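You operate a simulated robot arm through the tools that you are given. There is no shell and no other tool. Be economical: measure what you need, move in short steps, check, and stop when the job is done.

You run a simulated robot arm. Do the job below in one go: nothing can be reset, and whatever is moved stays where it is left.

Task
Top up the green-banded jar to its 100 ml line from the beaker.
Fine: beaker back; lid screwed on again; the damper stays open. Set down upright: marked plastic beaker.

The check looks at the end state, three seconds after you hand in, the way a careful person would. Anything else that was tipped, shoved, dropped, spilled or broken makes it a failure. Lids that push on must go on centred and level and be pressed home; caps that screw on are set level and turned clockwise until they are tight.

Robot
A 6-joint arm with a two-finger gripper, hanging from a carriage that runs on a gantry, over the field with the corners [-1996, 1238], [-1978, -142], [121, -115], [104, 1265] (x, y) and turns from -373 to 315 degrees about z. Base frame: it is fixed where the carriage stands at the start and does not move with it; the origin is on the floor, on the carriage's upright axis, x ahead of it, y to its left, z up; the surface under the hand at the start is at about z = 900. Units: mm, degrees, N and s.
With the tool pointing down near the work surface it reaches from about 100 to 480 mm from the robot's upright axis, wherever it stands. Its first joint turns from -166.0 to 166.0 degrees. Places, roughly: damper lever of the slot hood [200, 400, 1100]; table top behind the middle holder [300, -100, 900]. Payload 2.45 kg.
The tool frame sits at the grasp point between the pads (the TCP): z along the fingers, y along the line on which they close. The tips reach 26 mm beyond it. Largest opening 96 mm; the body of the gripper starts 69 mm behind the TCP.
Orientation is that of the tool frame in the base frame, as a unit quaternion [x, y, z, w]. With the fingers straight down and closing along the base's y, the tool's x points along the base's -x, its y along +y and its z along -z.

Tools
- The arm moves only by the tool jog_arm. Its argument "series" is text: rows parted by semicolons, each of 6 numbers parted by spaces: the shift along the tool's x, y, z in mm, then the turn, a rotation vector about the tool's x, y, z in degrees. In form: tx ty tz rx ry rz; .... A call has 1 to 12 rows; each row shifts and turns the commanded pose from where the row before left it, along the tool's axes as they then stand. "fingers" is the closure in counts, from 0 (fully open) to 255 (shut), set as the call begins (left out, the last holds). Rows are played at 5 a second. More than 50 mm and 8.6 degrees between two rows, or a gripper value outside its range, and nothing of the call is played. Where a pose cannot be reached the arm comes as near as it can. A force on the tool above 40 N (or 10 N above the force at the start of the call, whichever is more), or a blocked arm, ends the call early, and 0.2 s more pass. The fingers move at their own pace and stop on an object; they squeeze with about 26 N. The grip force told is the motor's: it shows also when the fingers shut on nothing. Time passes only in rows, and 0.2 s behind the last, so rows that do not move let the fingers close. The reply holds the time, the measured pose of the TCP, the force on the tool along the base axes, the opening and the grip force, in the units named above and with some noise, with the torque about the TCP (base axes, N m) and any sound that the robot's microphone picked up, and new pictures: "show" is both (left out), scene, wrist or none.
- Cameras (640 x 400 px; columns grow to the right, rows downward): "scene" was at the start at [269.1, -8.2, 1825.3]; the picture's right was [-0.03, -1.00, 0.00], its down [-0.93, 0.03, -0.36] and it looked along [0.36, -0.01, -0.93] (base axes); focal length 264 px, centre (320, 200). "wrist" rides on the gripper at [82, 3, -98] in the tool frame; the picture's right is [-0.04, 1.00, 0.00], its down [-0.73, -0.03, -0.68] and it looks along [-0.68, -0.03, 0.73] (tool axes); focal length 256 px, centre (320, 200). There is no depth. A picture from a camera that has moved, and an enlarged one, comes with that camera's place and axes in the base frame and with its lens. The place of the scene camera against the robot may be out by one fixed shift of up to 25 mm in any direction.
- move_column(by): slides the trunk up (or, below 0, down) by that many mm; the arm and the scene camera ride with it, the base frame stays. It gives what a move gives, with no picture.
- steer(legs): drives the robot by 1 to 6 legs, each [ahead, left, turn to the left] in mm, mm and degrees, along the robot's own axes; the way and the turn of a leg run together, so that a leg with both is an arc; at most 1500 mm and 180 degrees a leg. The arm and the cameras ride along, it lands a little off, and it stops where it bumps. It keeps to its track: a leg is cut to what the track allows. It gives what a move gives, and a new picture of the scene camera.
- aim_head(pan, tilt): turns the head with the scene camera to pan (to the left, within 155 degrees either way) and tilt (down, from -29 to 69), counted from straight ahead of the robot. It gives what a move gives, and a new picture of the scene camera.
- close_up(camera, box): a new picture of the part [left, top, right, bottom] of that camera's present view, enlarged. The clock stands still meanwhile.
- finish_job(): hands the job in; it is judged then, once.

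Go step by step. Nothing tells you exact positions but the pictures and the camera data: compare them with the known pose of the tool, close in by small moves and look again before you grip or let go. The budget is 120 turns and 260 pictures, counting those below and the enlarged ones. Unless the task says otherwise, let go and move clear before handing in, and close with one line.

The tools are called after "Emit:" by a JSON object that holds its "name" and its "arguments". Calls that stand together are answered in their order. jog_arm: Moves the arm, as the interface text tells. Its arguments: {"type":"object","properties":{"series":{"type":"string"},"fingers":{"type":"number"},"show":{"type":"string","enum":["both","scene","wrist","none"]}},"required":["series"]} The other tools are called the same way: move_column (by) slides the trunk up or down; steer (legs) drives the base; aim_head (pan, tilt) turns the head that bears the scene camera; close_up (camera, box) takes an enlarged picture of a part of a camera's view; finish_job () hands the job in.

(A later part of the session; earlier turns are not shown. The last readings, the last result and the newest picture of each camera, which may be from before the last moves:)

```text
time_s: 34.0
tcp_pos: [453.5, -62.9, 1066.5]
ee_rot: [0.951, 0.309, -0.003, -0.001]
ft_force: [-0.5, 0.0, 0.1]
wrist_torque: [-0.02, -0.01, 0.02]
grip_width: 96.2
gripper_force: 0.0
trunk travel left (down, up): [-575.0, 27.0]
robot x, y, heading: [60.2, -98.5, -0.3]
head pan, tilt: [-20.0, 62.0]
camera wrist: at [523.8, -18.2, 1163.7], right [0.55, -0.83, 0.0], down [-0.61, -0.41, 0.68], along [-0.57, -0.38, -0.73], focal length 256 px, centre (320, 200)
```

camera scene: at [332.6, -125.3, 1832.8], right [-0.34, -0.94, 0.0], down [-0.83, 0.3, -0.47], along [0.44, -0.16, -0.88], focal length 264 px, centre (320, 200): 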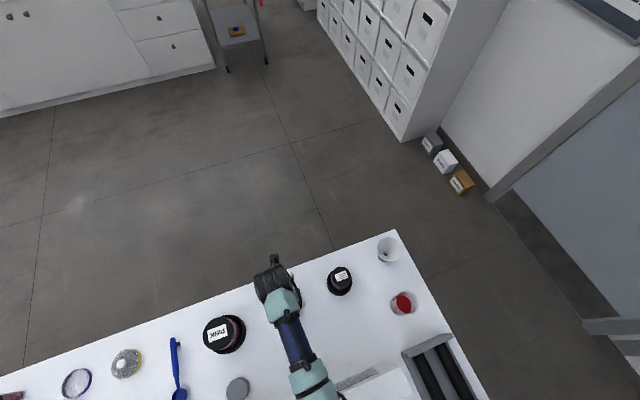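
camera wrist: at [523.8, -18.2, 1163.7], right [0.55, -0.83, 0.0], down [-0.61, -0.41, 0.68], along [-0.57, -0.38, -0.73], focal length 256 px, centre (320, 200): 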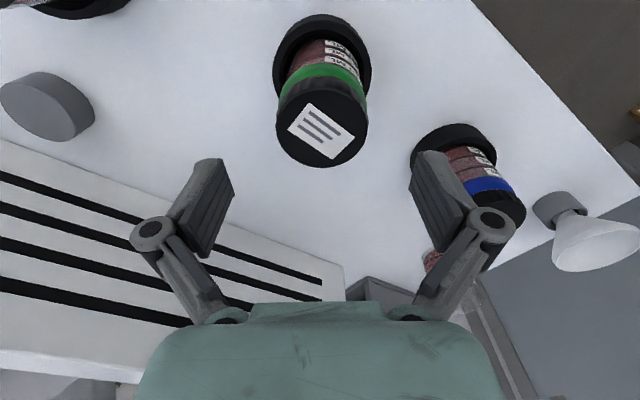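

Range is fine at +144°. The cap is ~5.5 mm off along tool x; I correct, descend, and check.

Emit:
{"name": "jog_arm", "arguments": {"series": "5.5 0.7 0 0 0 0; 0 0 20 0 0 0; 0 0 19 0 0 0; 0 0 0 0 0 0", "show": "wrist"}}

```text
time_s: 35.0
tcp_pos: [460.1, -58.6, 1026.7]
ee_rot: [0.951, 0.31, -0.003, -0.002]
ft_force: [0.6, 0.4, 0.4]
wrist_torque: [0.0, 0.01, -0.02]
grip_width: 96.0
gripper_force: 0.1
trunk travel left (down, up): [-575.0, 27.0]
robot x, y, heading: [57.6, -98.2, -0.3]
head pan, tilt: [-20.0, 62.0]
camera wrist: at [529.2, -14.7, 1123.3], right [0.56, -0.83, 0.0], down [-0.61, -0.41, 0.68], along [-0.57, -0.38, -0.73], focal length 256 px, centre (320, 200)
```

wrist: 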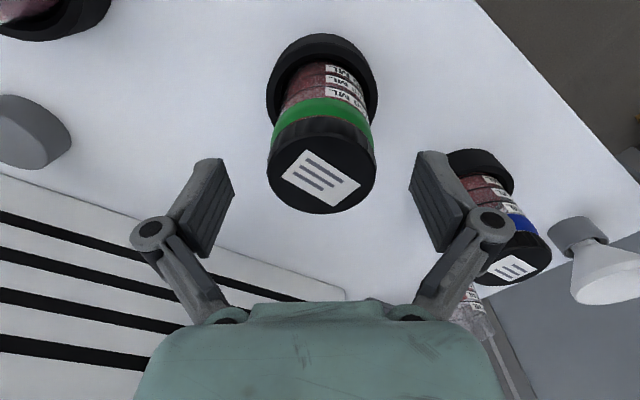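

Centred. Down 2 mm, grip, and unscrew with a gentle rise.

Emit:
{"name": "jog_arm", "arguments": {"series": "0 0 2 0 0 0; 0 0 0 0 0 0", "show": "none"}}

Emit:
{"name": "jog_arm", "arguments": {"series": "0 0 0 0 0 0; 0 0 0 0 0 0; 0 0 0 0 0 0; 0 0 0 0 0 0; 0 0 0 0 0 0", "fingers": 255, "show": "none"}}

Emit:
{"name": "jog_arm", "arguments": {"series": "0 0 -0.07 0 0 -8; 0 0 -0.07 0 0 -8; 0 0 -0.07 0 0 -8; 0 0 -0.07 0 0 -8; 0 0 -0.07 0 0 -8; 0 0 -0.07 0 0 -8; 0 0 -0.07 0 0 -8; 0 0 -0.07 0 0 -8; 0 0 -0.07 0 0 -8; 0 0 -0.07 0 0 -8; 0 0 -0.07 0 0 -8; 0 0 0 0 0 0", "show": "wrist"}}

```text
time_s: 35.6
tcp_pos: [460.9, -59.8, 1023.6]
ee_rot: [0.951, 0.309, -0.002, 0.0]
ft_force: [-0.5, -0.1, 0.4]
wrist_torque: [-0.01, 0.01, 0.03]
grip_width: 96.3
gripper_force: 0.0
trunk travel left (down, up): [-575.0, 27.0]
robot x, y, heading: [55.7, -95.2, -0.3]
head pan, tilt: [-20.0, 62.0]
```

```text
time_s: 36.8
tcp_pos: [460.0, -59.5, 1024.2]
ee_rot: [0.951, 0.31, -0.002, -0.001]
ft_force: [0.4, -0.9, 1.8]
wrist_torque: [0.01, 0.08, 0.02]
grip_width: 58.2
gripper_force: 25.7
trunk travel left (down, up): [-575.0, 27.0]
robot x, y, heading: [59.4, -94.7, -0.3]
head pan, tilt: [-20.0, 62.0]
```

```text
time_s: 39.4
tcp_pos: [459.2, -61.0, 1026.5]
ee_rot: [0.468, 0.884, -0.001, -0.002]
ft_force: [-0.5, 1.3, 0.1]
wrist_torque: [-0.02, 0.01, -0.01]
grip_width: 57.9
gripper_force: 26.3
trunk travel left (down, up): [-575.0, 27.0]
robot x, y, heading: [59.2, -96.2, -0.1]
head pan, tilt: [-20.0, 62.0]
camera wrist: at [417.1, 8.4, 1124.1], right [0.85, 0.53, -0.01], down [0.39, -0.62, 0.68], along [0.35, -0.58, -0.74], focal length 256 px, centre (320, 200)
```

wrist: 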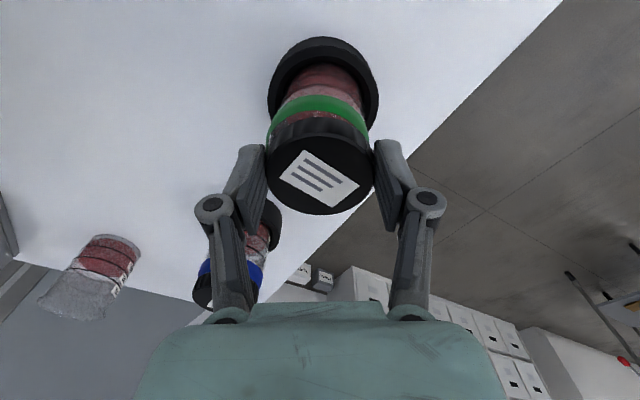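

Forces are near zero and a gap shows under the cap. I turn a bit further, then try a gentle lift.

Emit:
{"name": "jog_arm", "arguments": {"series": "0 0 -0.1 0 0 -8; 0 0 -0.1 0 0 -8; 0 0 -0.1 0 0 -8; 0 0 -0.1 0 0 -8; 0 0 -0.1 0 0 -8; 0 0 -0.1 0 0 -8; 0 0 -0.1 0 0 -8; 0 0 -0.1 0 0 -8; 0 0 -0.1 0 0 -8; 0 0 -0.1 0 0 -8; 0 0 -0.1 0 0 -8; 0 0 0 0 0 0", "show": "wrist"}}

Emit:
{"name": "jog_arm", "arguments": {"series": "0 0 -1 0 0 0; 0 0 -1 0 0 0; 0 0 0 0 0 0", "show": "wrist"}}

```text
time_s: 42.0
tcp_pos: [459.5, -60.5, 1028.1]
ee_rot: [-0.277, 0.961, 0.001, -0.002]
ft_force: [-0.2, 0.0, 0.5]
wrist_torque: [0.02, 0.05, -0.02]
grip_width: 58.2
gripper_force: 26.3
trunk travel left (down, up): [-575.0, 27.0]
robot x, y, heading: [61.0, -94.1, -0.1]
head pan, tilt: [-20.0, 62.0]
camera wrist: at [389.2, -101.4, 1126.2], right [-0.5, 0.87, 0.0], down [0.64, 0.37, 0.68], along [0.58, 0.34, -0.74], focal length 256 px, centre (320, 200)
```

wrist: 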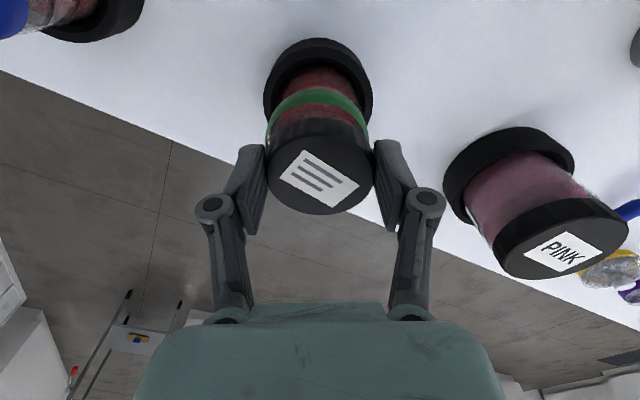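

```text
time_s: 42.8
tcp_pos: [458.8, -60.2, 1029.3]
ee_rot: [-0.276, 0.961, 0.0, -0.004]
ft_force: [-0.5, -0.6, -0.5]
wrist_torque: [-0.02, 0.01, 0.0]
grip_width: 57.7
gripper_force: 26.2
trunk travel left (down, up): [-575.0, 27.0]
robot x, y, heading: [55.5, -95.2, -0.0]
head pan, tilt: [-20.0, 62.0]
camera wrist: at [389.4, -100.4, 1127.4], right [-0.5, 0.87, 0.0], down [0.64, 0.37, 0.68], along [0.59, 0.34, -0.74], focal length 256 px, centre (320, 200)
```

wrist: 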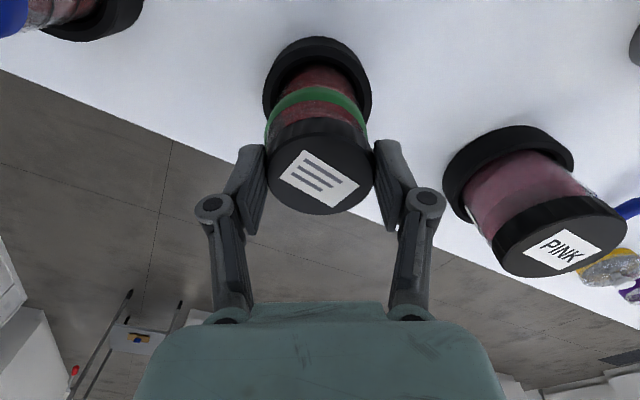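

No resistance, cap is pulling away from the green band. I lift straight up and check the jar stays.

Emit:
{"name": "jog_arm", "arguments": {"series": "0 0 -4 0 0 0; 0 0 -6 0 0 0; 0 0 -20 0 0 0; 0 0 -40 0 0 0; 0 0 0 0 0 0", "show": "wrist"}}

```text
time_s: 44.0
tcp_pos: [459.0, -59.0, 1098.8]
ee_rot: [-0.276, 0.961, 0.001, -0.003]
ft_force: [-0.6, -0.1, -0.2]
wrist_torque: [0.02, 0.02, 0.01]
grip_width: 57.9
gripper_force: 26.3
trunk travel left (down, up): [-575.0, 27.0]
robot x, y, heading: [63.5, -94.5, -0.4]
head pan, tilt: [-20.0, 62.0]
camera wrist: at [389.2, -99.8, 1197.7], right [-0.5, 0.87, 0.0], down [0.64, 0.37, 0.68], along [0.58, 0.34, -0.74], focal length 256 px, centre (320, 200)
```

wrist: 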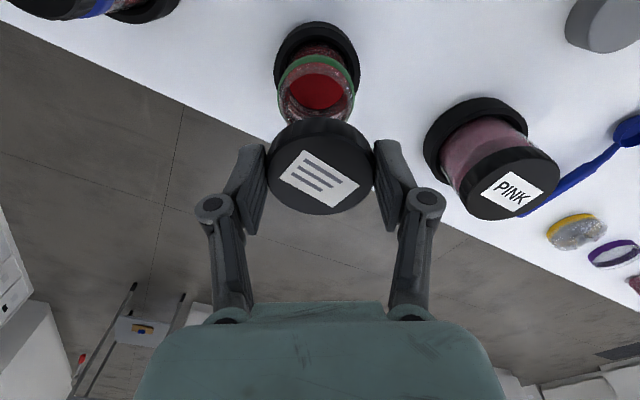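

The lid is off and the jar is open. I'll turn the hand back to nominal and carry the lid to a free spot at about (350, −145).

Emit:
{"name": "jog_arm", "arguments": {"series": "0 0 0 0 0 8; 0 0 0 0 0 8; 0 0 0 0 0 8; 0 0 0 0 0 8; 36 -28 0 0 0 0; 36 -28 0 0 0 0; 37 -28 0 0 0 0; 0 0 45 0 0 0; 0 0 45 0 0 0; 0 0 45 0 0 0; 0 0 0 0 0 0"}}

Emit:
{"name": "close_up", "arguments": {"camera": "scene", "box": [220, 220, 460, 400]}}

```text
time_s: 46.4
tcp_pos: [348.8, -141.0, 964.1]
ee_rot: [-0.001, 1.0, 0.001, -0.003]
ft_force: [0.3, 0.3, 1.0]
wrist_torque: [0.02, 0.01, 0.04]
grip_width: 58.2
gripper_force: 25.7
trunk travel left (down, up): [-575.0, 27.0]
robot x, y, heading: [59.4, -98.8, -0.2]
head pan, tilt: [-20.0, 62.0]
camera scene: at [331.8, -125.7, 1832.4], right [-0.34, -0.94, 0.0], down [-0.83, 0.3, -0.47], along [0.44, -0.16, -0.88], focal length 264 px, centre (320, 200)
camera wrist: at [268.9, -137.7, 1063.2], right [0.04, 1.0, 0.0], down [0.74, -0.03, 0.68], along [0.67, -0.03, -0.74], focal length 256 px, centre (320, 200)
```

scene: 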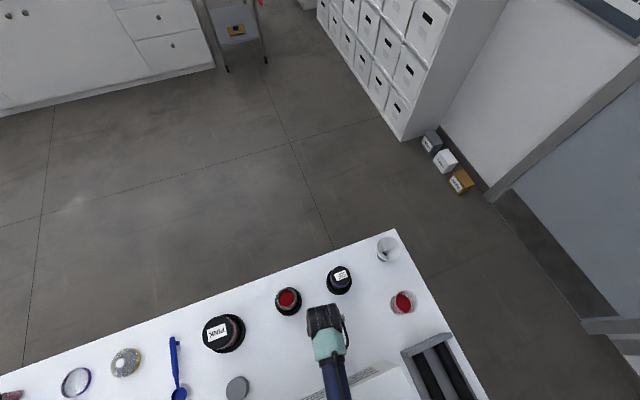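
wrist: 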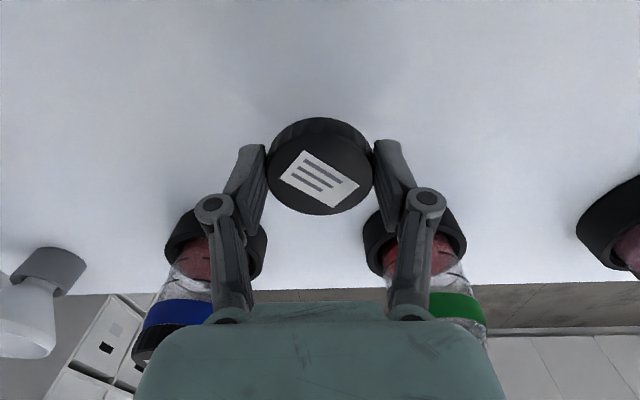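

```text
2.22 times, centred on (340, 310) of scene
camera zoom: at [331.8, -125.7, 1832.4], right [-0.34, -0.94, 0.0], down [-0.83, 0.3, -0.47], along [0.44, -0.16, -0.88], focal length 586 px, centre (276, -44)
```

zoom: 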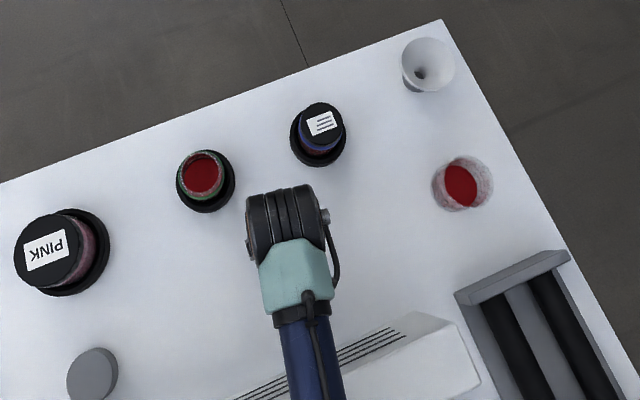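

Clear spot. I lower the lid and feel for the table.

Emit:
{"name": "jog_arm", "arguments": {"series": "0 0 12 0 0 0; 0 0 8 0 0 0; 0 0 3 0 0 0; 0 0 2 0 0 0; 0 0 0 0 0 0", "show": "wrist"}}

```text
time_s: 47.6
tcp_pos: [347.9, -144.7, 940.8]
ee_rot: [-0.002, 1.0, 0.001, -0.002]
ft_force: [0.1, 0.0, -0.5]
wrist_torque: [0.0, -0.04, 0.01]
grip_width: 58.0
gripper_force: 26.3
trunk travel left (down, up): [-575.0, 27.0]
robot x, y, heading: [58.7, -94.6, -0.1]
head pan, tilt: [-20.0, 62.0]
camera wrist: at [268.5, -140.4, 1038.9], right [0.04, 1.0, 0.0], down [0.74, -0.03, 0.67], along [0.67, -0.03, -0.74], focal length 256 px, centre (320, 200)
```

wrist: 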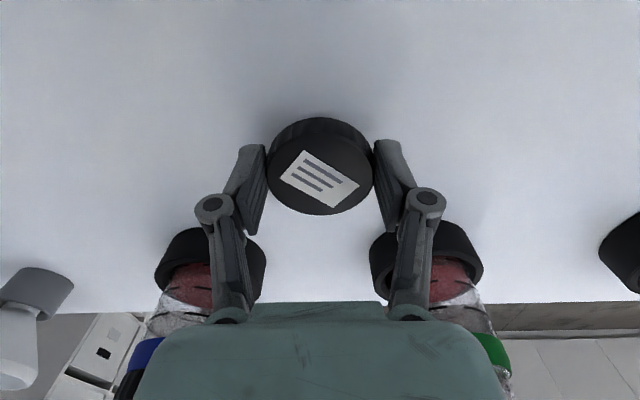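

Emit:
{"name": "jog_arm", "arguments": {"series": "0 0 2 0 0 0; 0 0 2 0 0 0; 0 0 1.5 0 0 0; 0 0 1.5 0 0 0; 0 0 0 0 0 0", "show": "wrist"}}

```text
time_s: 48.8
tcp_pos: [350.1, -143.8, 932.4]
ee_rot: [0.0, 1.0, 0.0, -0.003]
ft_force: [1.0, 0.3, 0.0]
wrist_torque: [-0.02, 0.01, 0.05]
grip_width: 58.0
gripper_force: 25.2
trunk travel left (down, up): [-575.0, 27.0]
robot x, y, heading: [59.6, -94.3, -0.1]
head pan, tilt: [-20.0, 62.0]
camera wrist: at [269.4, -141.2, 1030.7], right [0.04, 1.0, 0.0], down [0.74, -0.03, 0.67], along [0.67, -0.03, -0.74], focal length 256 px, centre (320, 200)
```

wrist: 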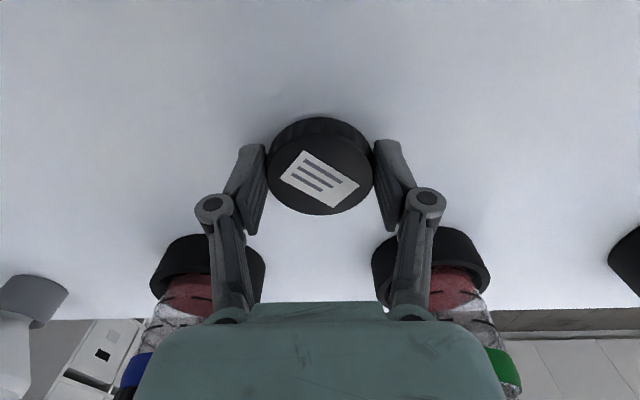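

Emit:
{"name": "jog_arm", "arguments": {"series": "0 0 1.5 0 0 0; 0 0 1 0 0 0; 0 0 0 0 0 0", "show": "none"}}

Emit:
{"name": "jog_arm", "arguments": {"series": "0 0 1 0 0 0; 0 0 0 0 0 0", "show": "wrist"}}

```text
time_s: 49.6
tcp_pos: [350.3, -144.7, 930.1]
ee_rot: [-0.001, 1.0, 0.0, -0.002]
ft_force: [-4.5, -0.3, 14.7]
wrist_torque: [-0.11, -0.21, -0.02]
grip_width: 58.0
gripper_force: 26.3
trunk travel left (down, up): [-575.0, 27.0]
robot x, y, heading: [58.8, -96.5, -0.3]
head pan, tilt: [-20.0, 62.0]
```

```text
time_s: 50.2
tcp_pos: [351.2, -144.9, 928.7]
ee_rot: [-0.001, 1.0, 0.0, -0.002]
ft_force: [-1.3, 0.2, 18.8]
wrist_torque: [0.02, -0.4, 0.01]
grip_width: 57.9
gripper_force: 26.0
trunk travel left (down, up): [-575.0, 27.0]
robot x, y, heading: [56.9, -92.4, 0.1]
head pan, tilt: [-20.0, 62.0]
camera wrist: at [270.5, -141.3, 1028.0], right [0.04, 1.0, 0.0], down [0.74, -0.03, 0.68], along [0.68, -0.03, -0.74], focal length 256 px, centre (320, 200)
```

wrist: 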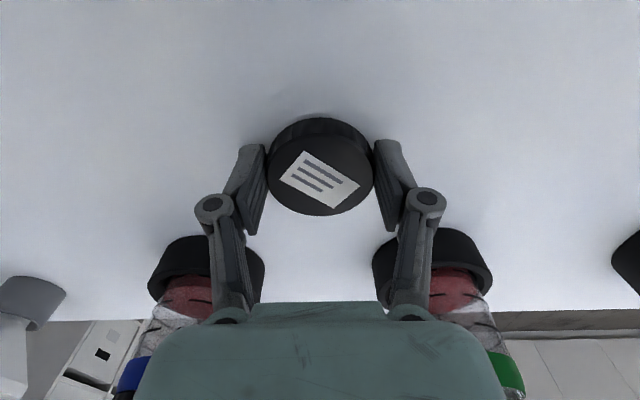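

The lid rests on the table. Release, rise, and move toward the beaker.

Emit:
{"name": "jog_arm", "arguments": {"series": "0 0 0 0 0 0; 0 0 0 0 0 0; 0 0 0 0 0 0; 0 0 -40 0 0 0; 0 0 -45 0 0 0; 0 0 -45 0 0 0; 0 -49 0 0 0 0; 0 -49 0 0 0 0; 20 -45 0 0 0 0; 0 0 0 0 0 0", "fingers": 0}}

```text
time_s: 52.4
tcp_pos: [332.4, -289.2, 1059.7]
ee_rot: [-0.001, 1.0, 0.0, -0.003]
ft_force: [0.3, 0.4, 0.4]
wrist_torque: [0.03, 0.01, 0.01]
grip_width: 95.9
gripper_force: 0.0
trunk travel left (down, up): [-575.0, 27.0]
robot x, y, heading: [57.3, -97.5, -0.1]
head pan, tilt: [-20.0, 62.0]
camera scene: at [331.8, -125.7, 1832.4], right [-0.34, -0.94, 0.0], down [-0.83, 0.3, -0.47], along [0.44, -0.16, -0.88], focal length 264 px, centre (320, 200)
camera wrist: at [252.9, -286.2, 1157.8], right [0.04, 1.0, 0.0], down [0.74, -0.03, 0.67], along [0.67, -0.03, -0.74], focal length 256 px, centre (320, 200)
```

scene: 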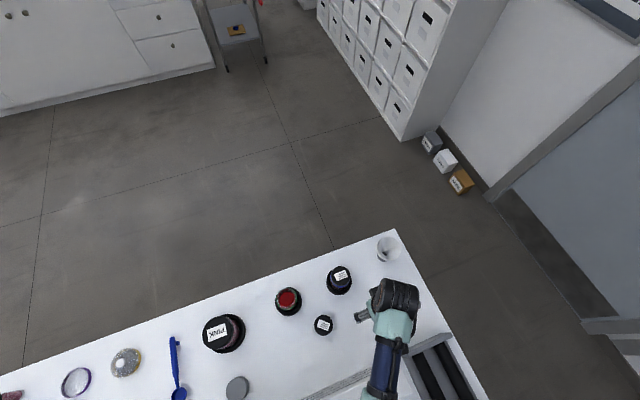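
wrist: 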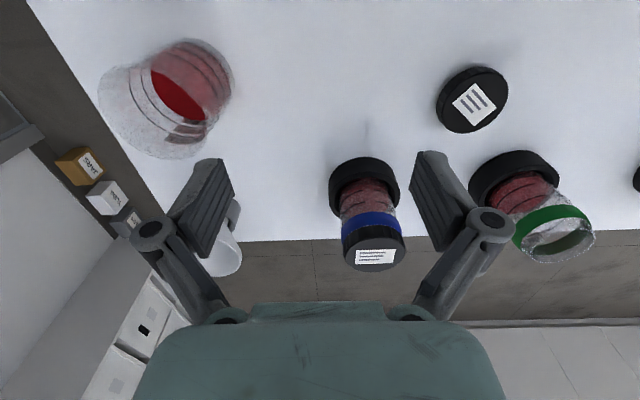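

The lid sits flat on the table. Let me enlarge the beaker to size and locate it.

Emit:
{"name": "close_up", "arguments": {"camera": "wrist", "box": [80, 20, 260, 180]}}

```text
2.50 times, centred on (170, 100) of wrist
camera zoom: at [252.9, -286.2, 1157.8], right [0.04, 1.0, 0.0], down [0.74, -0.03, 0.67], along [0.67, -0.03, -0.74], focal length 640 px, centre (695, 450)
```

zoom: 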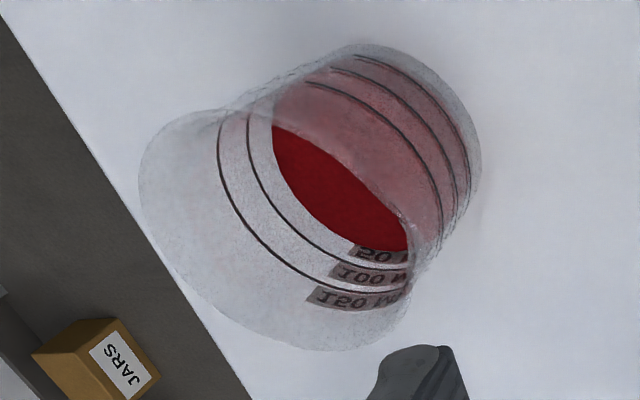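

The beaker flares at the rim. I'll move the hand so the wrist camera sees it squarely (also yawing so tool x points to −y, which is the grip I want for pouring toward +y).

Emit:
{"name": "jog_arm", "arguments": {"series": "0 -40 -20 0 0 -8; 0 0 0 0 0 -8; 0 0 0 0 0 -8; 0 0 0 0 0 -8; 0 0 0 0 0 -8; 0 0 0 0 0 -8; 0 0 0 0 0 -8; 0 0 0 0 0 -8; 0 0 0 0 0 -8; 0 0 0 0 0 -8; 0 0 0 0 0 -8; 0 0 0 0 0 -2"}}

Emit:
{"name": "close_up", "arguments": {"camera": "scene", "box": [340, 220, 480, 400]}}

```text
time_s: 55.0
tcp_pos: [330.9, -327.6, 1079.7]
ee_rot: [0.709, -0.705, -0.001, 0.002]
ft_force: [0.0, -0.1, -0.4]
wrist_torque: [-0.02, -0.01, 0.05]
grip_width: 95.9
gripper_force: 0.1
trunk travel left (down, up): [-575.0, 27.0]
robot x, y, heading: [56.3, -96.3, -0.2]
head pan, tilt: [-20.0, 62.0]
camera scene: at [331.8, -125.7, 1832.4], right [-0.34, -0.94, 0.0], down [-0.83, 0.3, -0.47], along [0.44, -0.16, -0.88], focal length 264 px, centre (320, 200)
camera wrist: at [328.5, -409.6, 1177.9], right [-1.0, 0.04, 0.01], down [0.03, 0.73, 0.68], along [0.02, 0.68, -0.73], focal length 256 px, centre (320, 200)
```

scene: 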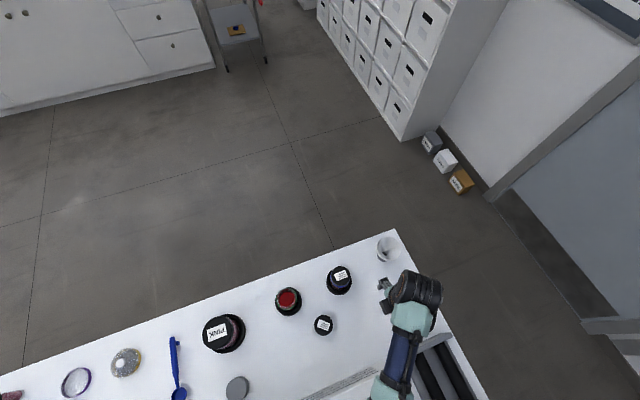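
wrist: 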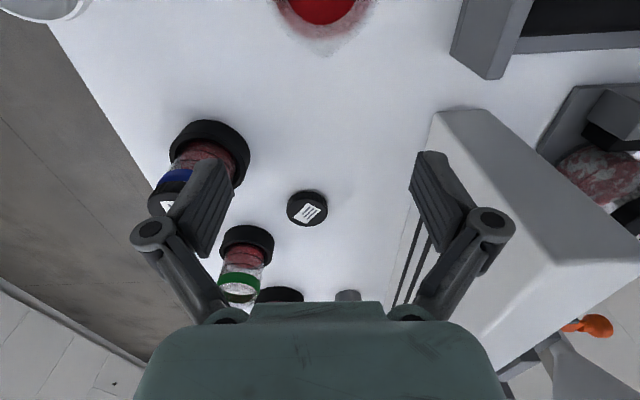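

```text
2.22 times, centred on (410, 310) of scene
camera zoom: at [331.8, -125.7, 1832.4], right [-0.34, -0.94, 0.0], down [-0.83, 0.3, -0.47], along [0.44, -0.16, -0.88], focal length 586 px, centre (120, -44)
```

zoom: 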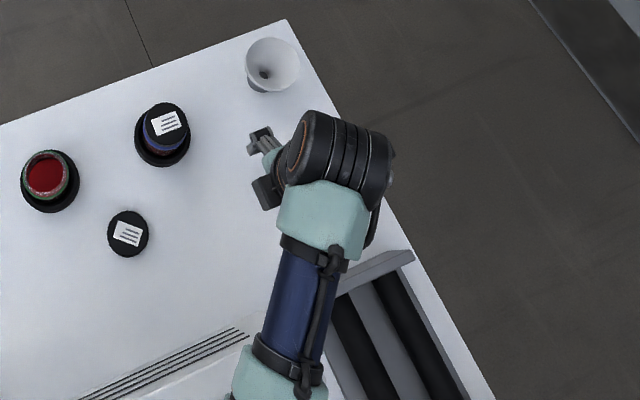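

The tray edge is around x≈235, so fingers along x should clear. I move over the beaker and look down.

Emit:
{"name": "jog_arm", "arguments": {"series": "44 0 0 0 0 0; 44 0 0 0 0 0; 0 0 0 0 0 0"}}

Emit:
{"name": "close_up", "arguments": {"camera": "wrist", "box": [230, 20, 430, 180]}}

```text
time_s: 55.8
tcp_pos: [330.9, -416.2, 1079.3]
ee_rot: [0.708, -0.707, -0.002, 0.002]
ft_force: [-0.1, 0.9, -0.9]
wrist_torque: [-0.02, -0.01, -0.01]
grip_width: 96.1
gripper_force: 0.0
trunk travel left (down, up): [-575.0, 27.0]
robot x, y, heading: [60.7, -98.4, -0.3]
head pan, tilt: [-20.0, 62.0]
camera scene: at [331.8, -125.7, 1832.4], right [-0.34, -0.94, 0.0], down [-0.83, 0.3, -0.47], along [0.44, -0.16, -0.88], focal length 264 px, centre (320, 200)
camera wrist: at [329.3, -498.5, 1176.7], right [-1.0, 0.04, 0.01], down [0.03, 0.73, 0.68], along [0.02, 0.68, -0.73], focal length 256 px, centre (320, 200)
```

scene: 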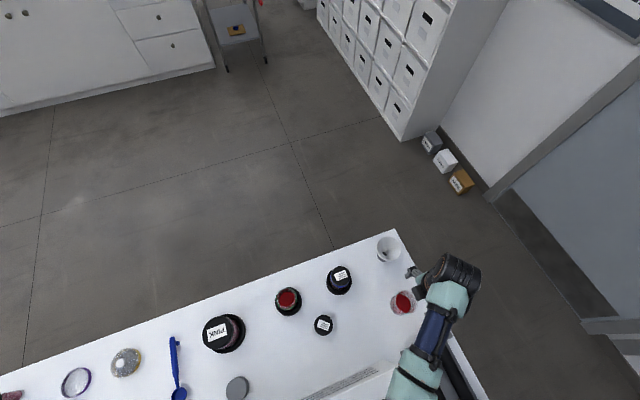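
wrist: 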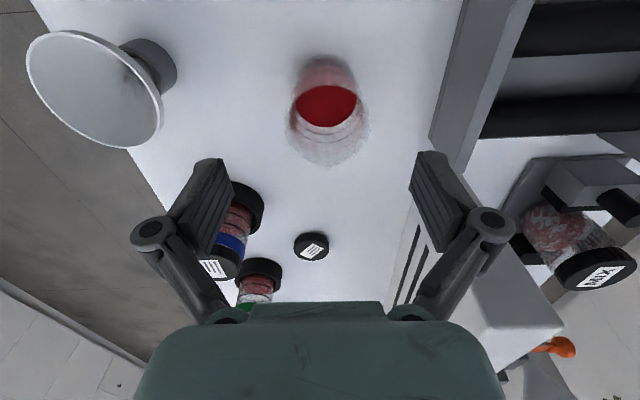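

```text
2.50 times, centred on (330, 100) of wrist
camera zoom: at [329.3, -498.5, 1176.7], right [-1.0, 0.04, 0.01], down [0.03, 0.73, 0.68], along [0.02, 0.68, -0.73], focal length 640 px, centre (295, 450)
```

zoom: 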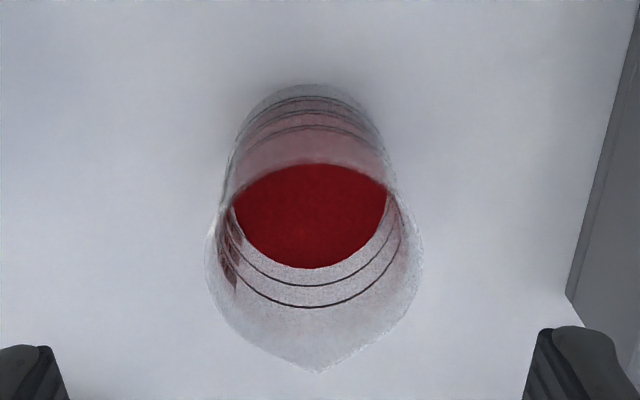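

The spout faces +y — exactly the pouring direction I planned. Beaker: centre ≈ (326, −408), rim z≈995, ~66 mm across. I align and descend partway.

Emit:
{"name": "jog_arm", "arguments": {"series": "-8.5 4.8 0 0 0 0; 0 0 40 0 0 0; 0 0 20 0 0 0; 0 0 0 0 0 0", "show": "wrist"}}

Emit:
{"name": "close_up", "arguments": {"camera": "wrist", "box": [220, 40, 420, 240]}}

```text
time_s: 56.8
tcp_pos: [324.4, -406.4, 1018.0]
ee_rot: [0.708, -0.706, -0.002, 0.001]
ft_force: [-0.9, -0.5, 0.1]
wrist_torque: [-0.01, -0.01, 0.01]
grip_width: 96.3
gripper_force: 0.1
trunk travel left (down, up): [-575.0, 27.0]
robot x, y, heading: [60.3, -95.6, -0.3]
head pan, tilt: [-20.0, 62.0]
camera wrist: at [322.4, -488.3, 1116.6], right [-1.0, 0.04, 0.01], down [0.03, 0.73, 0.68], along [0.02, 0.68, -0.73], focal length 256 px, centre (320, 200)
```

wrist: 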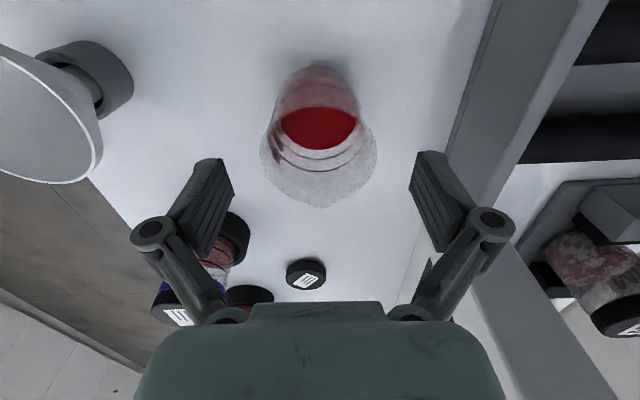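

```text
2.00 times, centred on (320, 140) of wrist
camera zoom: at [322.4, -488.3, 1116.6], right [-1.0, 0.04, 0.01], down [0.03, 0.73, 0.68], along [0.02, 0.68, -0.73], focal length 512 px, centre (320, 320)
```

zoom: 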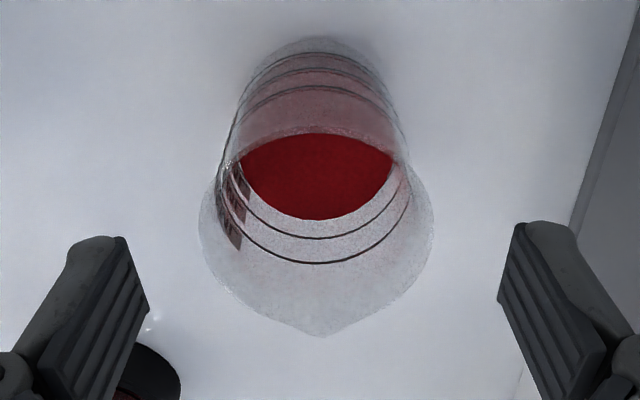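

Aligned within ~2–3 mm and clear of the tray. I descend to the grip height and check.

Emit:
{"name": "jog_arm", "arguments": {"series": "3 -1 0 0 0 0; 0 0 25 0 0 0; 0 0 25 0 0 0; 0 0 10 0 0 0; 0 0 0 0 0 0"}}

Emit:
{"name": "close_up", "arguments": {"camera": "scene", "box": [360, 230, 480, 340]}}

```text
time_s: 58.0
tcp_pos: [329.2, -410.7, 959.2]
ee_rot: [0.707, -0.707, -0.002, 0.002]
ft_force: [0.0, 0.1, 0.3]
wrist_torque: [-0.01, 0.03, -0.03]
grip_width: 96.1
gripper_force: 0.0
trunk travel left (down, up): [-575.0, 27.0]
robot x, y, heading: [57.2, -93.5, -0.0]
head pan, tilt: [-20.0, 62.0]
camera scene: at [331.8, -125.7, 1832.4], right [-0.34, -0.94, 0.0], down [-0.83, 0.3, -0.47], along [0.44, -0.16, -0.88], focal length 264 px, centre (320, 200)
camera wrist: at [326.6, -491.8, 1057.0], right [-1.0, 0.04, 0.01], down [0.03, 0.73, 0.68], along [0.02, 0.68, -0.73], focal length 256 px, centre (320, 200)
```

scene: 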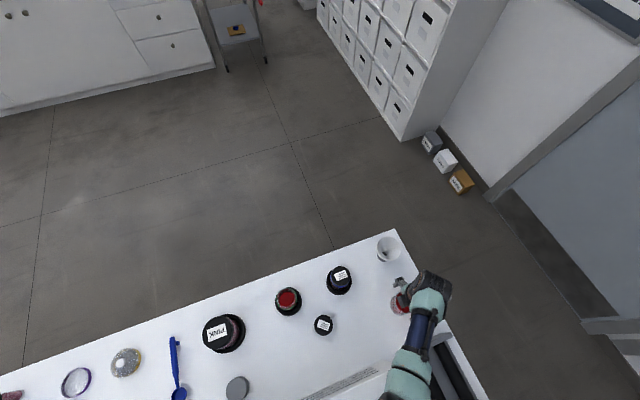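
wrist: 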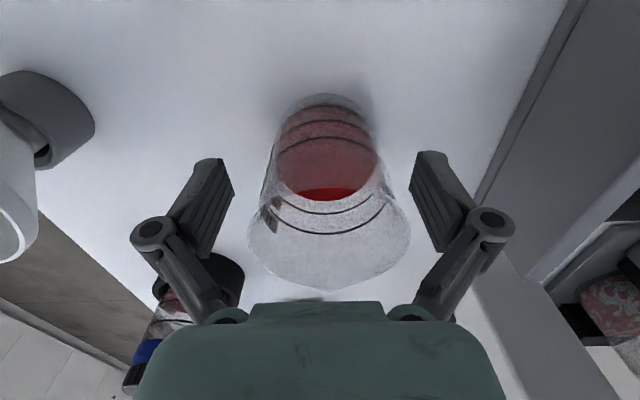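

```text
3.64 times, centred on (420, 285) of scene
camera zoom: at [331.8, -125.7, 1832.4], right [-0.34, -0.94, 0.0], down [-0.83, 0.3, -0.47], along [0.44, -0.16, -0.88], focal length 960 px, centre (-44, -109)
```

zoom: 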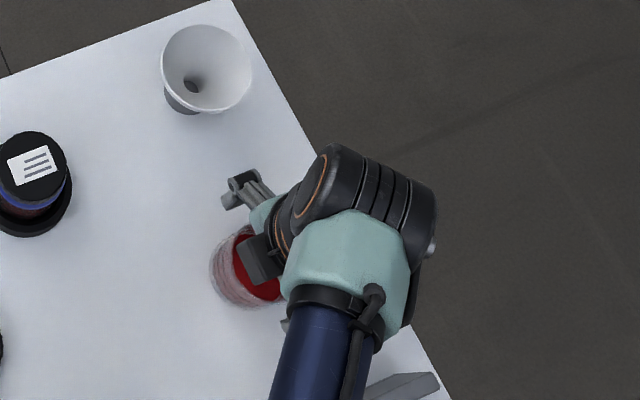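

Centred within ~3 mm. I shift 2 mm and close on the beaker.

Emit:
{"name": "jog_arm", "arguments": {"series": "1.5 2.5 0 0 0 0; 0 0 0 0 0 0", "show": "none"}}

Emit:
{"name": "jog_arm", "arguments": {"series": "0 0 0 0 0 0; 0 0 0 0 0 0; 0 0 0 0 0 0; 0 0 0 0 0 0; 0 0 0 0 0 0", "fingers": 255, "show": "wrist"}}

```text
time_s: 58.6
tcp_pos: [323.7, -411.6, 957.6]
ee_rot: [0.708, -0.706, -0.002, 0.001]
ft_force: [0.8, 0.9, 0.1]
wrist_torque: [0.02, -0.02, -0.01]
grip_width: 95.9
gripper_force: 0.2
trunk travel left (down, up): [-575.0, 27.0]
robot x, y, heading: [58.9, -93.1, -0.4]
head pan, tilt: [-20.0, 62.0]
```

```text
time_s: 59.8
tcp_pos: [324.2, -411.3, 957.1]
ee_rot: [0.708, -0.706, -0.003, 0.002]
ft_force: [-0.8, 1.0, 4.8]
wrist_torque: [0.12, -0.1, 0.04]
grip_width: 65.8
gripper_force: 26.2
trunk travel left (down, up): [-575.0, 27.0]
robot x, y, heading: [59.4, -95.3, -0.0]
head pan, tilt: [-20.0, 62.0]
camera wrist: at [323.1, -493.6, 1056.5], right [-1.0, 0.04, 0.01], down [0.03, 0.73, 0.68], along [0.02, 0.68, -0.73], focal length 256 px, centre (320, 200)
```

wrist: 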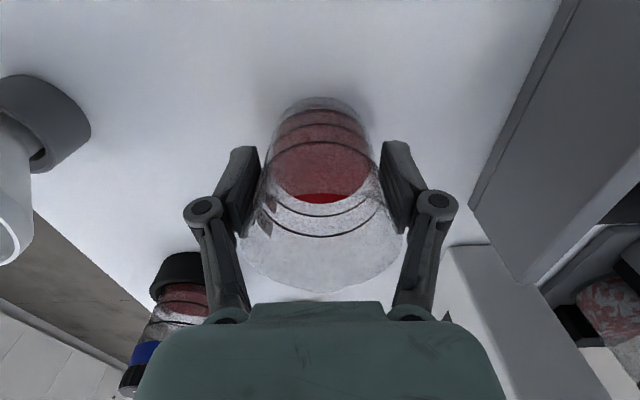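

Beaker gripped at 65.8 mm (place pose ≈ (324, −411), TCP z 957). I lift it straight up smoothly.

Emit:
{"name": "jog_arm", "arguments": {"series": "0 0 -4 0 0 0; 0 0 -12 0 0 0; 0 0 -22 0 0 0; 0 0 -26 0 0 0; 0 0 -26 0 0 0; 0 0 -26 0 0 0; 0 0 -22 0 0 0; 0 0 -10 0 0 0; 0 0 -4 0 0 0; 0 0 0 0 0 0"}}

```text
time_s: 62.0
tcp_pos: [325.9, -411.7, 1112.1]
ee_rot: [0.708, -0.707, -0.001, 0.0]
ft_force: [-0.6, 0.3, -1.5]
wrist_torque: [-0.02, -0.02, 0.0]
grip_width: 65.8
gripper_force: 26.1
trunk travel left (down, up): [-575.0, 27.0]
robot x, y, heading: [56.4, -97.4, -0.1]
head pan, tilt: [-20.0, 62.0]
camera scene: at [331.8, -125.7, 1832.4], right [-0.34, -0.94, 0.0], down [-0.83, 0.3, -0.47], along [0.44, -0.16, -0.88], focal length 264 px, centre (320, 200)
camera wrist: at [323.3, -493.0, 1210.2], right [-1.0, 0.04, 0.01], down [0.03, 0.73, 0.68], along [0.02, 0.68, -0.73], focal length 256 px, centre (320, 200)
```

scene: 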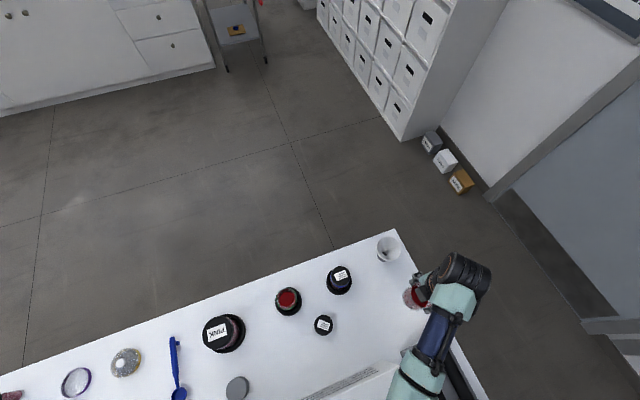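
wrist: 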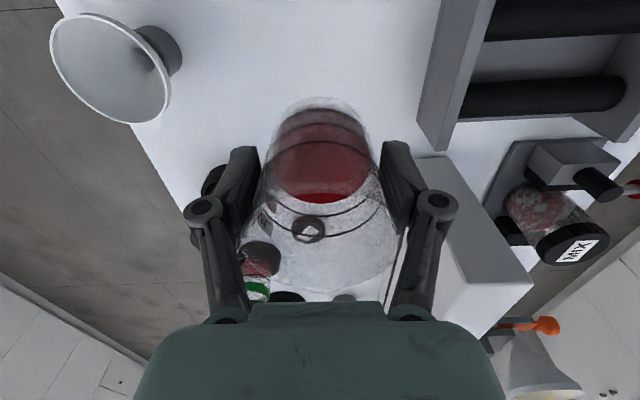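

Lifted cleanly. Now carry it smoothly to just short of the jar.

Emit:
{"name": "jog_arm", "arguments": {"series": "-10 -5 0 0 0 0; -20 -10 0 0 0 0; -28 -13 0 0 0 0; -30 -14 0 0 0 0; -30 -14 0 0 0 0; -30 -14 0 0 0 0; -30 -14 0 0 0 0; -30 -14 0 0 0 0; -30 -14 0 0 0 0; -25 -12 0 0 0 0; -14 -7 0 0 0 0; -4 -3 0 0 0 0"}}

Emit:
{"name": "close_up", "arguments": {"camera": "scene", "box": [220, 230, 380, 350]}}

```text
time_s: 64.6
tcp_pos: [457.8, -131.2, 1108.5]
ee_rot: [0.708, -0.706, -0.002, 0.003]
ft_force: [0.2, -0.2, -0.9]
wrist_torque: [-0.01, 0.05, 0.02]
grip_width: 65.5
gripper_force: 25.5
trunk travel left (down, up): [-575.0, 27.0]
robot x, y, heading: [55.2, -99.9, -0.3]
head pan, tilt: [-20.0, 62.0]
camera scene: at [331.8, -125.7, 1832.4], right [-0.34, -0.94, 0.0], down [-0.83, 0.3, -0.47], along [0.44, -0.16, -0.88], focal length 264 px, centre (320, 200)
camera wrist: at [455.5, -213.8, 1207.0], right [-1.0, 0.04, 0.01], down [0.03, 0.73, 0.68], along [0.02, 0.68, -0.73], focal length 256 px, centre (320, 200)
```

scene: 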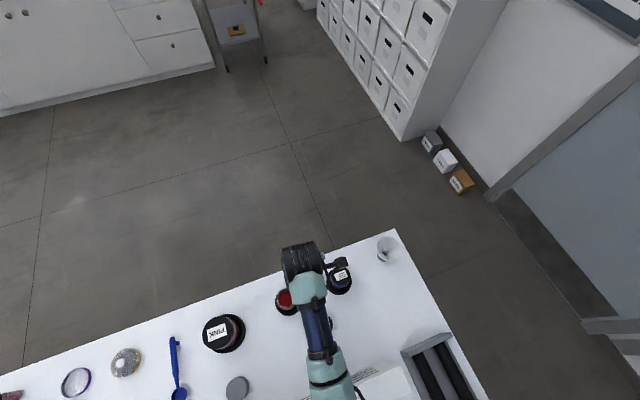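
wrist: 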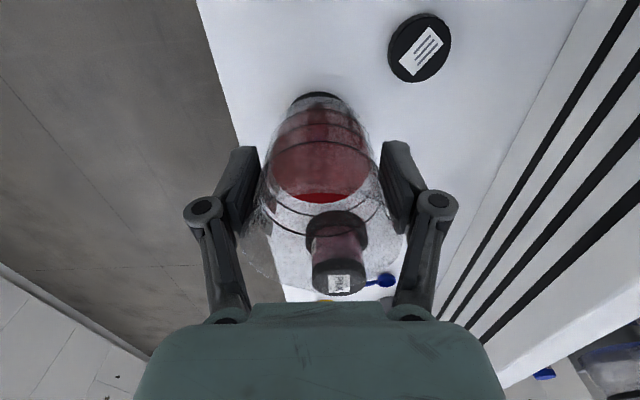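

```text
3.33 times, centred on (300, 290) of scene
camera zoom: at [331.8, -125.7, 1832.4], right [-0.34, -0.94, 0.0], down [-0.83, 0.3, -0.47], along [0.44, -0.16, -0.88], focal length 880 px, centre (387, -100)
```

zoom: 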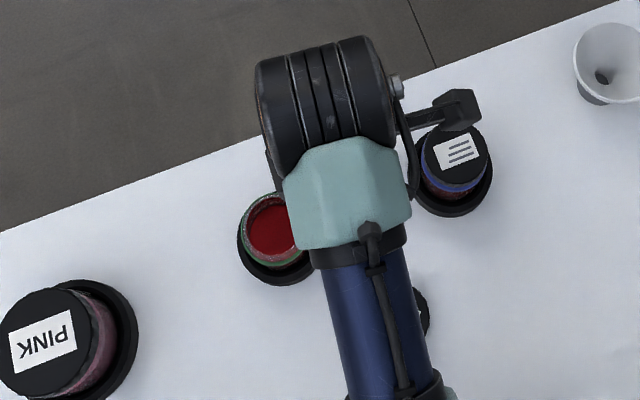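

The jar is ahead at +y. I tilt the beaker up to 48° (below pour-out angle) and look.

Emit:
{"name": "jog_arm", "arguments": {"series": "0 0 0 0 4 0; 0 0 0 0 6 0; 0 0 0 0 6 0; 0 0 0 0 6 0; 0 0 0 0 6 0; 0 0 0 0 6 0; 0 0 0 0 6 0; 0 0 0 0 5 0; 0 0 0 0 3 0; 0 0 0 0 0 0"}}

Emit:
{"name": "close_up", "arguments": {"camera": "wrist", "box": [180, 60, 460, 320]}}

```text
time_s: 66.8
tcp_pos: [458.4, -130.5, 1110.3]
ee_rot: [0.646, -0.645, 0.286, 0.291]
ft_force: [-0.1, -0.5, 0.1]
wrist_torque: [0.01, 0.03, -0.01]
grip_width: 65.8
gripper_force: 25.9
trunk travel left (down, up): [-575.0, 27.0]
robot x, y, heading: [61.6, -94.5, -0.2]
head pan, tilt: [-20.0, 62.0]
camera scene: at [331.8, -125.7, 1832.4], right [-0.34, -0.94, 0.0], down [-0.83, 0.3, -0.47], along [0.44, -0.16, -0.88], focal length 264 px, centre (320, 200)
camera wrist: at [457.4, -111.6, 1236.7], right [-1.0, 0.03, -0.02], down [0.03, 1.0, -0.09], along [0.02, -0.09, -1.0], focal length 256 px, centre (320, 200)
```

scene: 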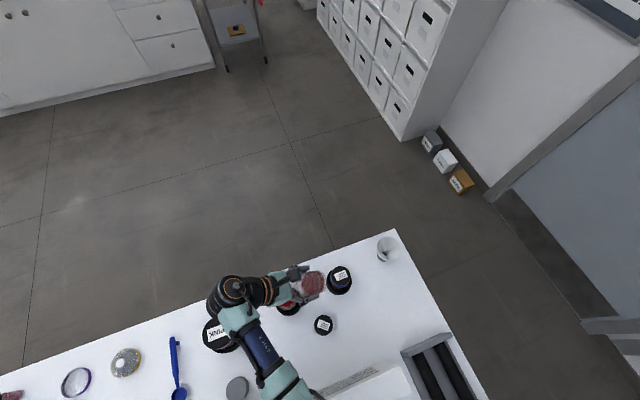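
wrist: 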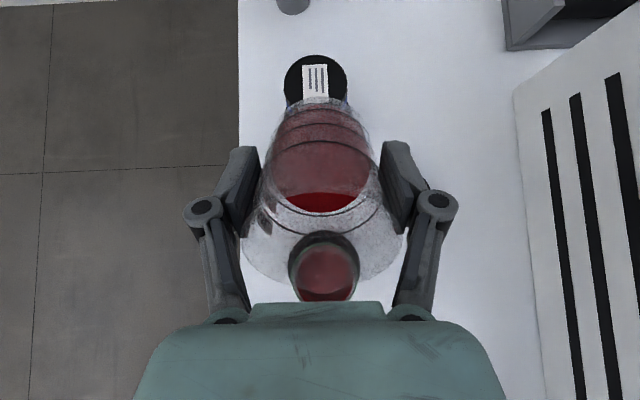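

```text
1.54 times, centred on (320, 190) of wrist
camera zoom: at [457.4, -111.6, 1236.7], right [-1.0, 0.03, -0.02], down [0.03, 1.0, -0.09], along [0.02, -0.09, -1.0], focal length 394 px, centre (320, 215)
```

zoom: 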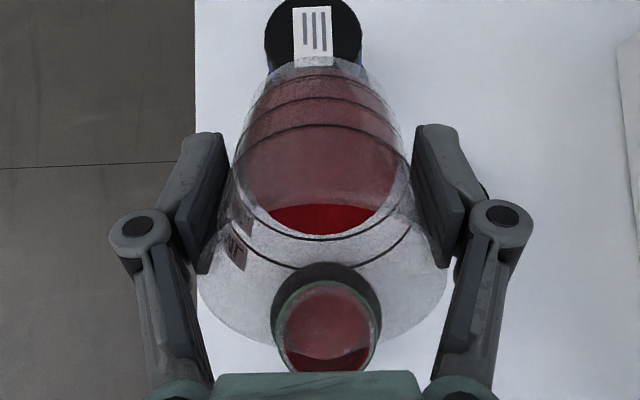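

The contents stay put at 48°; the jar mouth is at about (460, −66). I lower the beaker so the spout hovers ~30 mm over the jar mouth and tilt to 62°.

Emit:
{"name": "jog_arm", "arguments": {"series": "-12.5 0 8.5 0 0 0; -12.5 0 8.5 0 0 0; -12.5 0 8.5 0 0 0; -12.5 0 8.5 0 0 0; 0 0 0 0 4 0; 0 0 0 0 4 0; 0 0 0 0 4 0; 0 0 0 0 2 0; 0 0 0 0 0 0"}}

Emit:
{"name": "close_up", "arguments": {"camera": "scene", "box": [240, 250, 360, 325]}}

```text
time_s: 68.8
tcp_pos: [460.4, -122.8, 1051.0]
ee_rot: [0.607, -0.605, 0.363, 0.367]
ft_force: [0.0, 0.7, 0.2]
wrist_torque: [0.01, -0.02, 0.01]
grip_width: 65.8
gripper_force: 26.0
trunk travel left (down, up): [-575.0, 27.0]
robot x, y, heading: [60.9, -99.4, 0.0]
head pan, tilt: [-20.0, 62.0]
camera scene: at [331.8, -125.7, 1832.4], right [-0.34, -0.94, 0.0], down [-0.83, 0.3, -0.47], along [0.44, -0.16, -0.88], focal length 264 px, centre (320, 200)
camera wrist: at [456.8, -73.9, 1168.6], right [-1.0, 0.02, -0.03], down [0.03, 0.94, -0.33], along [0.02, -0.33, -0.94], focal length 256 px, centre (320, 200)
```

scene: 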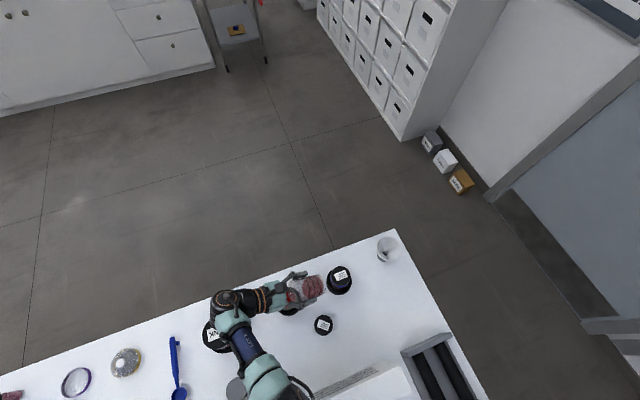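
wrist: 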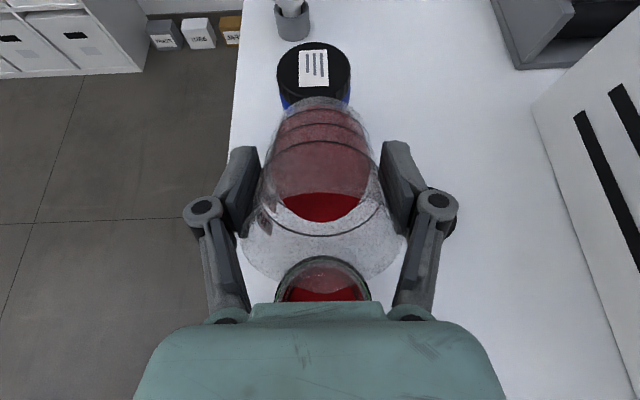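

```text
5.33 times, centred on (300, 288) of scene
camera zoom: at [331.8, -125.7, 1832.4], right [-0.34, -0.94, 0.0], down [-0.83, 0.3, -0.47], along [0.44, -0.16, -0.88], focal length 1407 px, centre (427, -267)
```

zoom: 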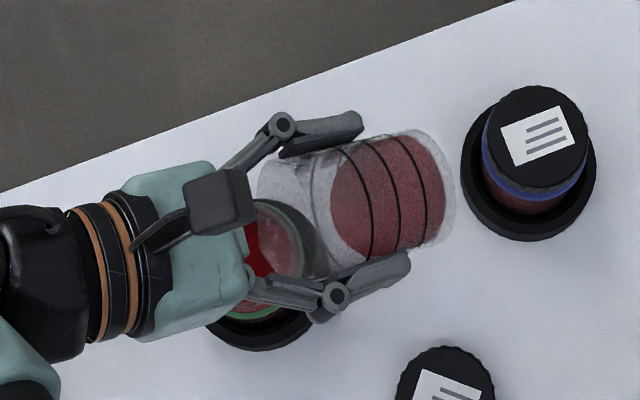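

Geometry agrees: spout drop lands inside the jar mouth. I now tilt about the spout in 2° steps up to 70° and look.

Emit:
{"name": "jog_arm", "arguments": {"series": "1.3 0 -1.3 0 2 0; 1.3 0 -1.3 0 2 0; 1.3 0 -1.3 0 2 0; 1.3 0 -1.3 0 2 0; 0 0 0 0 0 0; 0 0 0 0 0 0"}}

Emit:
{"name": "close_up", "arguments": {"camera": "scene", "box": [240, 250, 360, 325]}}

Emit:
{"name": "close_up", "arguments": {"camera": "wrist", "box": [230, 180, 410, 310]}}

```text
time_s: 70.2
tcp_pos: [457.9, -120.4, 1057.4]
ee_rot: [0.581, -0.577, 0.404, 0.406]
ft_force: [-0.3, 0.2, 0.1]
wrist_torque: [0.03, 0.01, 0.01]
grip_width: 65.6
gripper_force: 26.4
trunk travel left (down, up): [-575.0, 27.0]
robot x, y, heading: [55.9, -97.0, -0.1]
head pan, tilt: [-20.0, 62.0]
camera scene: at [331.8, -125.7, 1832.4], right [-0.34, -0.94, 0.0], down [-0.83, 0.3, -0.47], along [0.44, -0.16, -0.88], focal length 264 px, centre (320, 200)
camera wrist: at [456.2, -55.8, 1168.0], right [-1.0, 0.01, -0.03], down [0.03, 0.89, -0.46], along [0.02, -0.46, -0.89], focal length 256 px, centre (320, 200)
```

scene: 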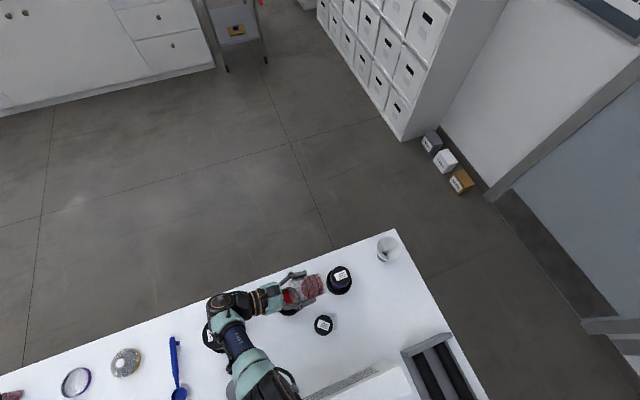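
wrist: 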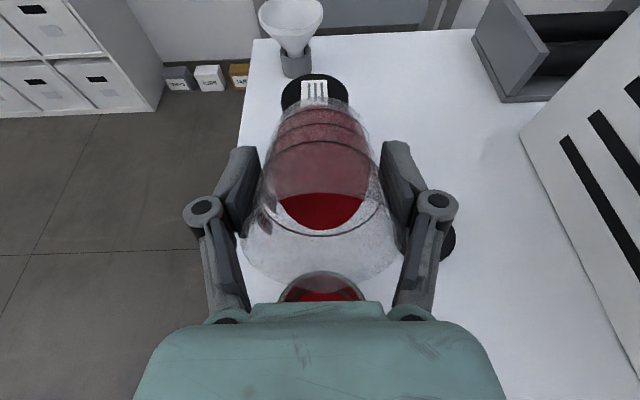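

```text
5.33 times, centred on (300, 288) of scene
camera zoom: at [331.8, -125.7, 1832.4], right [-0.34, -0.94, 0.0], down [-0.83, 0.3, -0.47], along [0.44, -0.16, -0.88], focal length 1407 px, centre (427, -267)
```

zoom: 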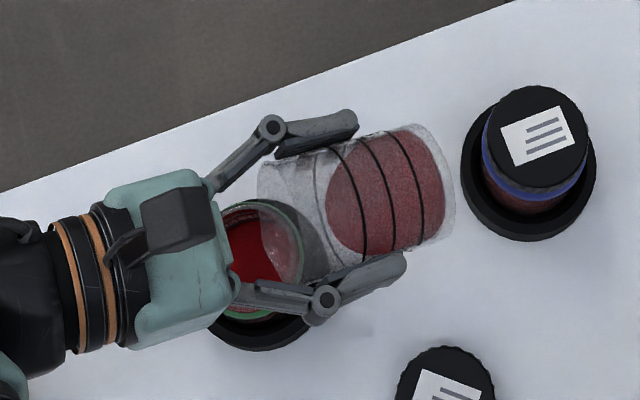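

```text
3.08 times, centred on (320, 245) of wrist
camera zoom: at [456.2, -55.8, 1168.0], right [-1.0, 0.01, -0.03], down [0.03, 0.89, -0.46], along [0.02, -0.46, -0.89], focal length 788 px, centre (320, 62)
```

zoom: 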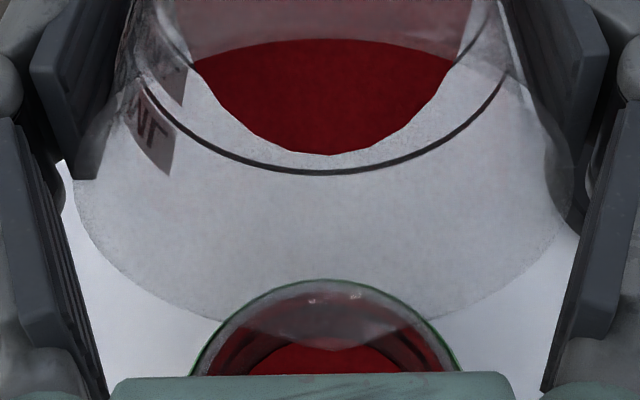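

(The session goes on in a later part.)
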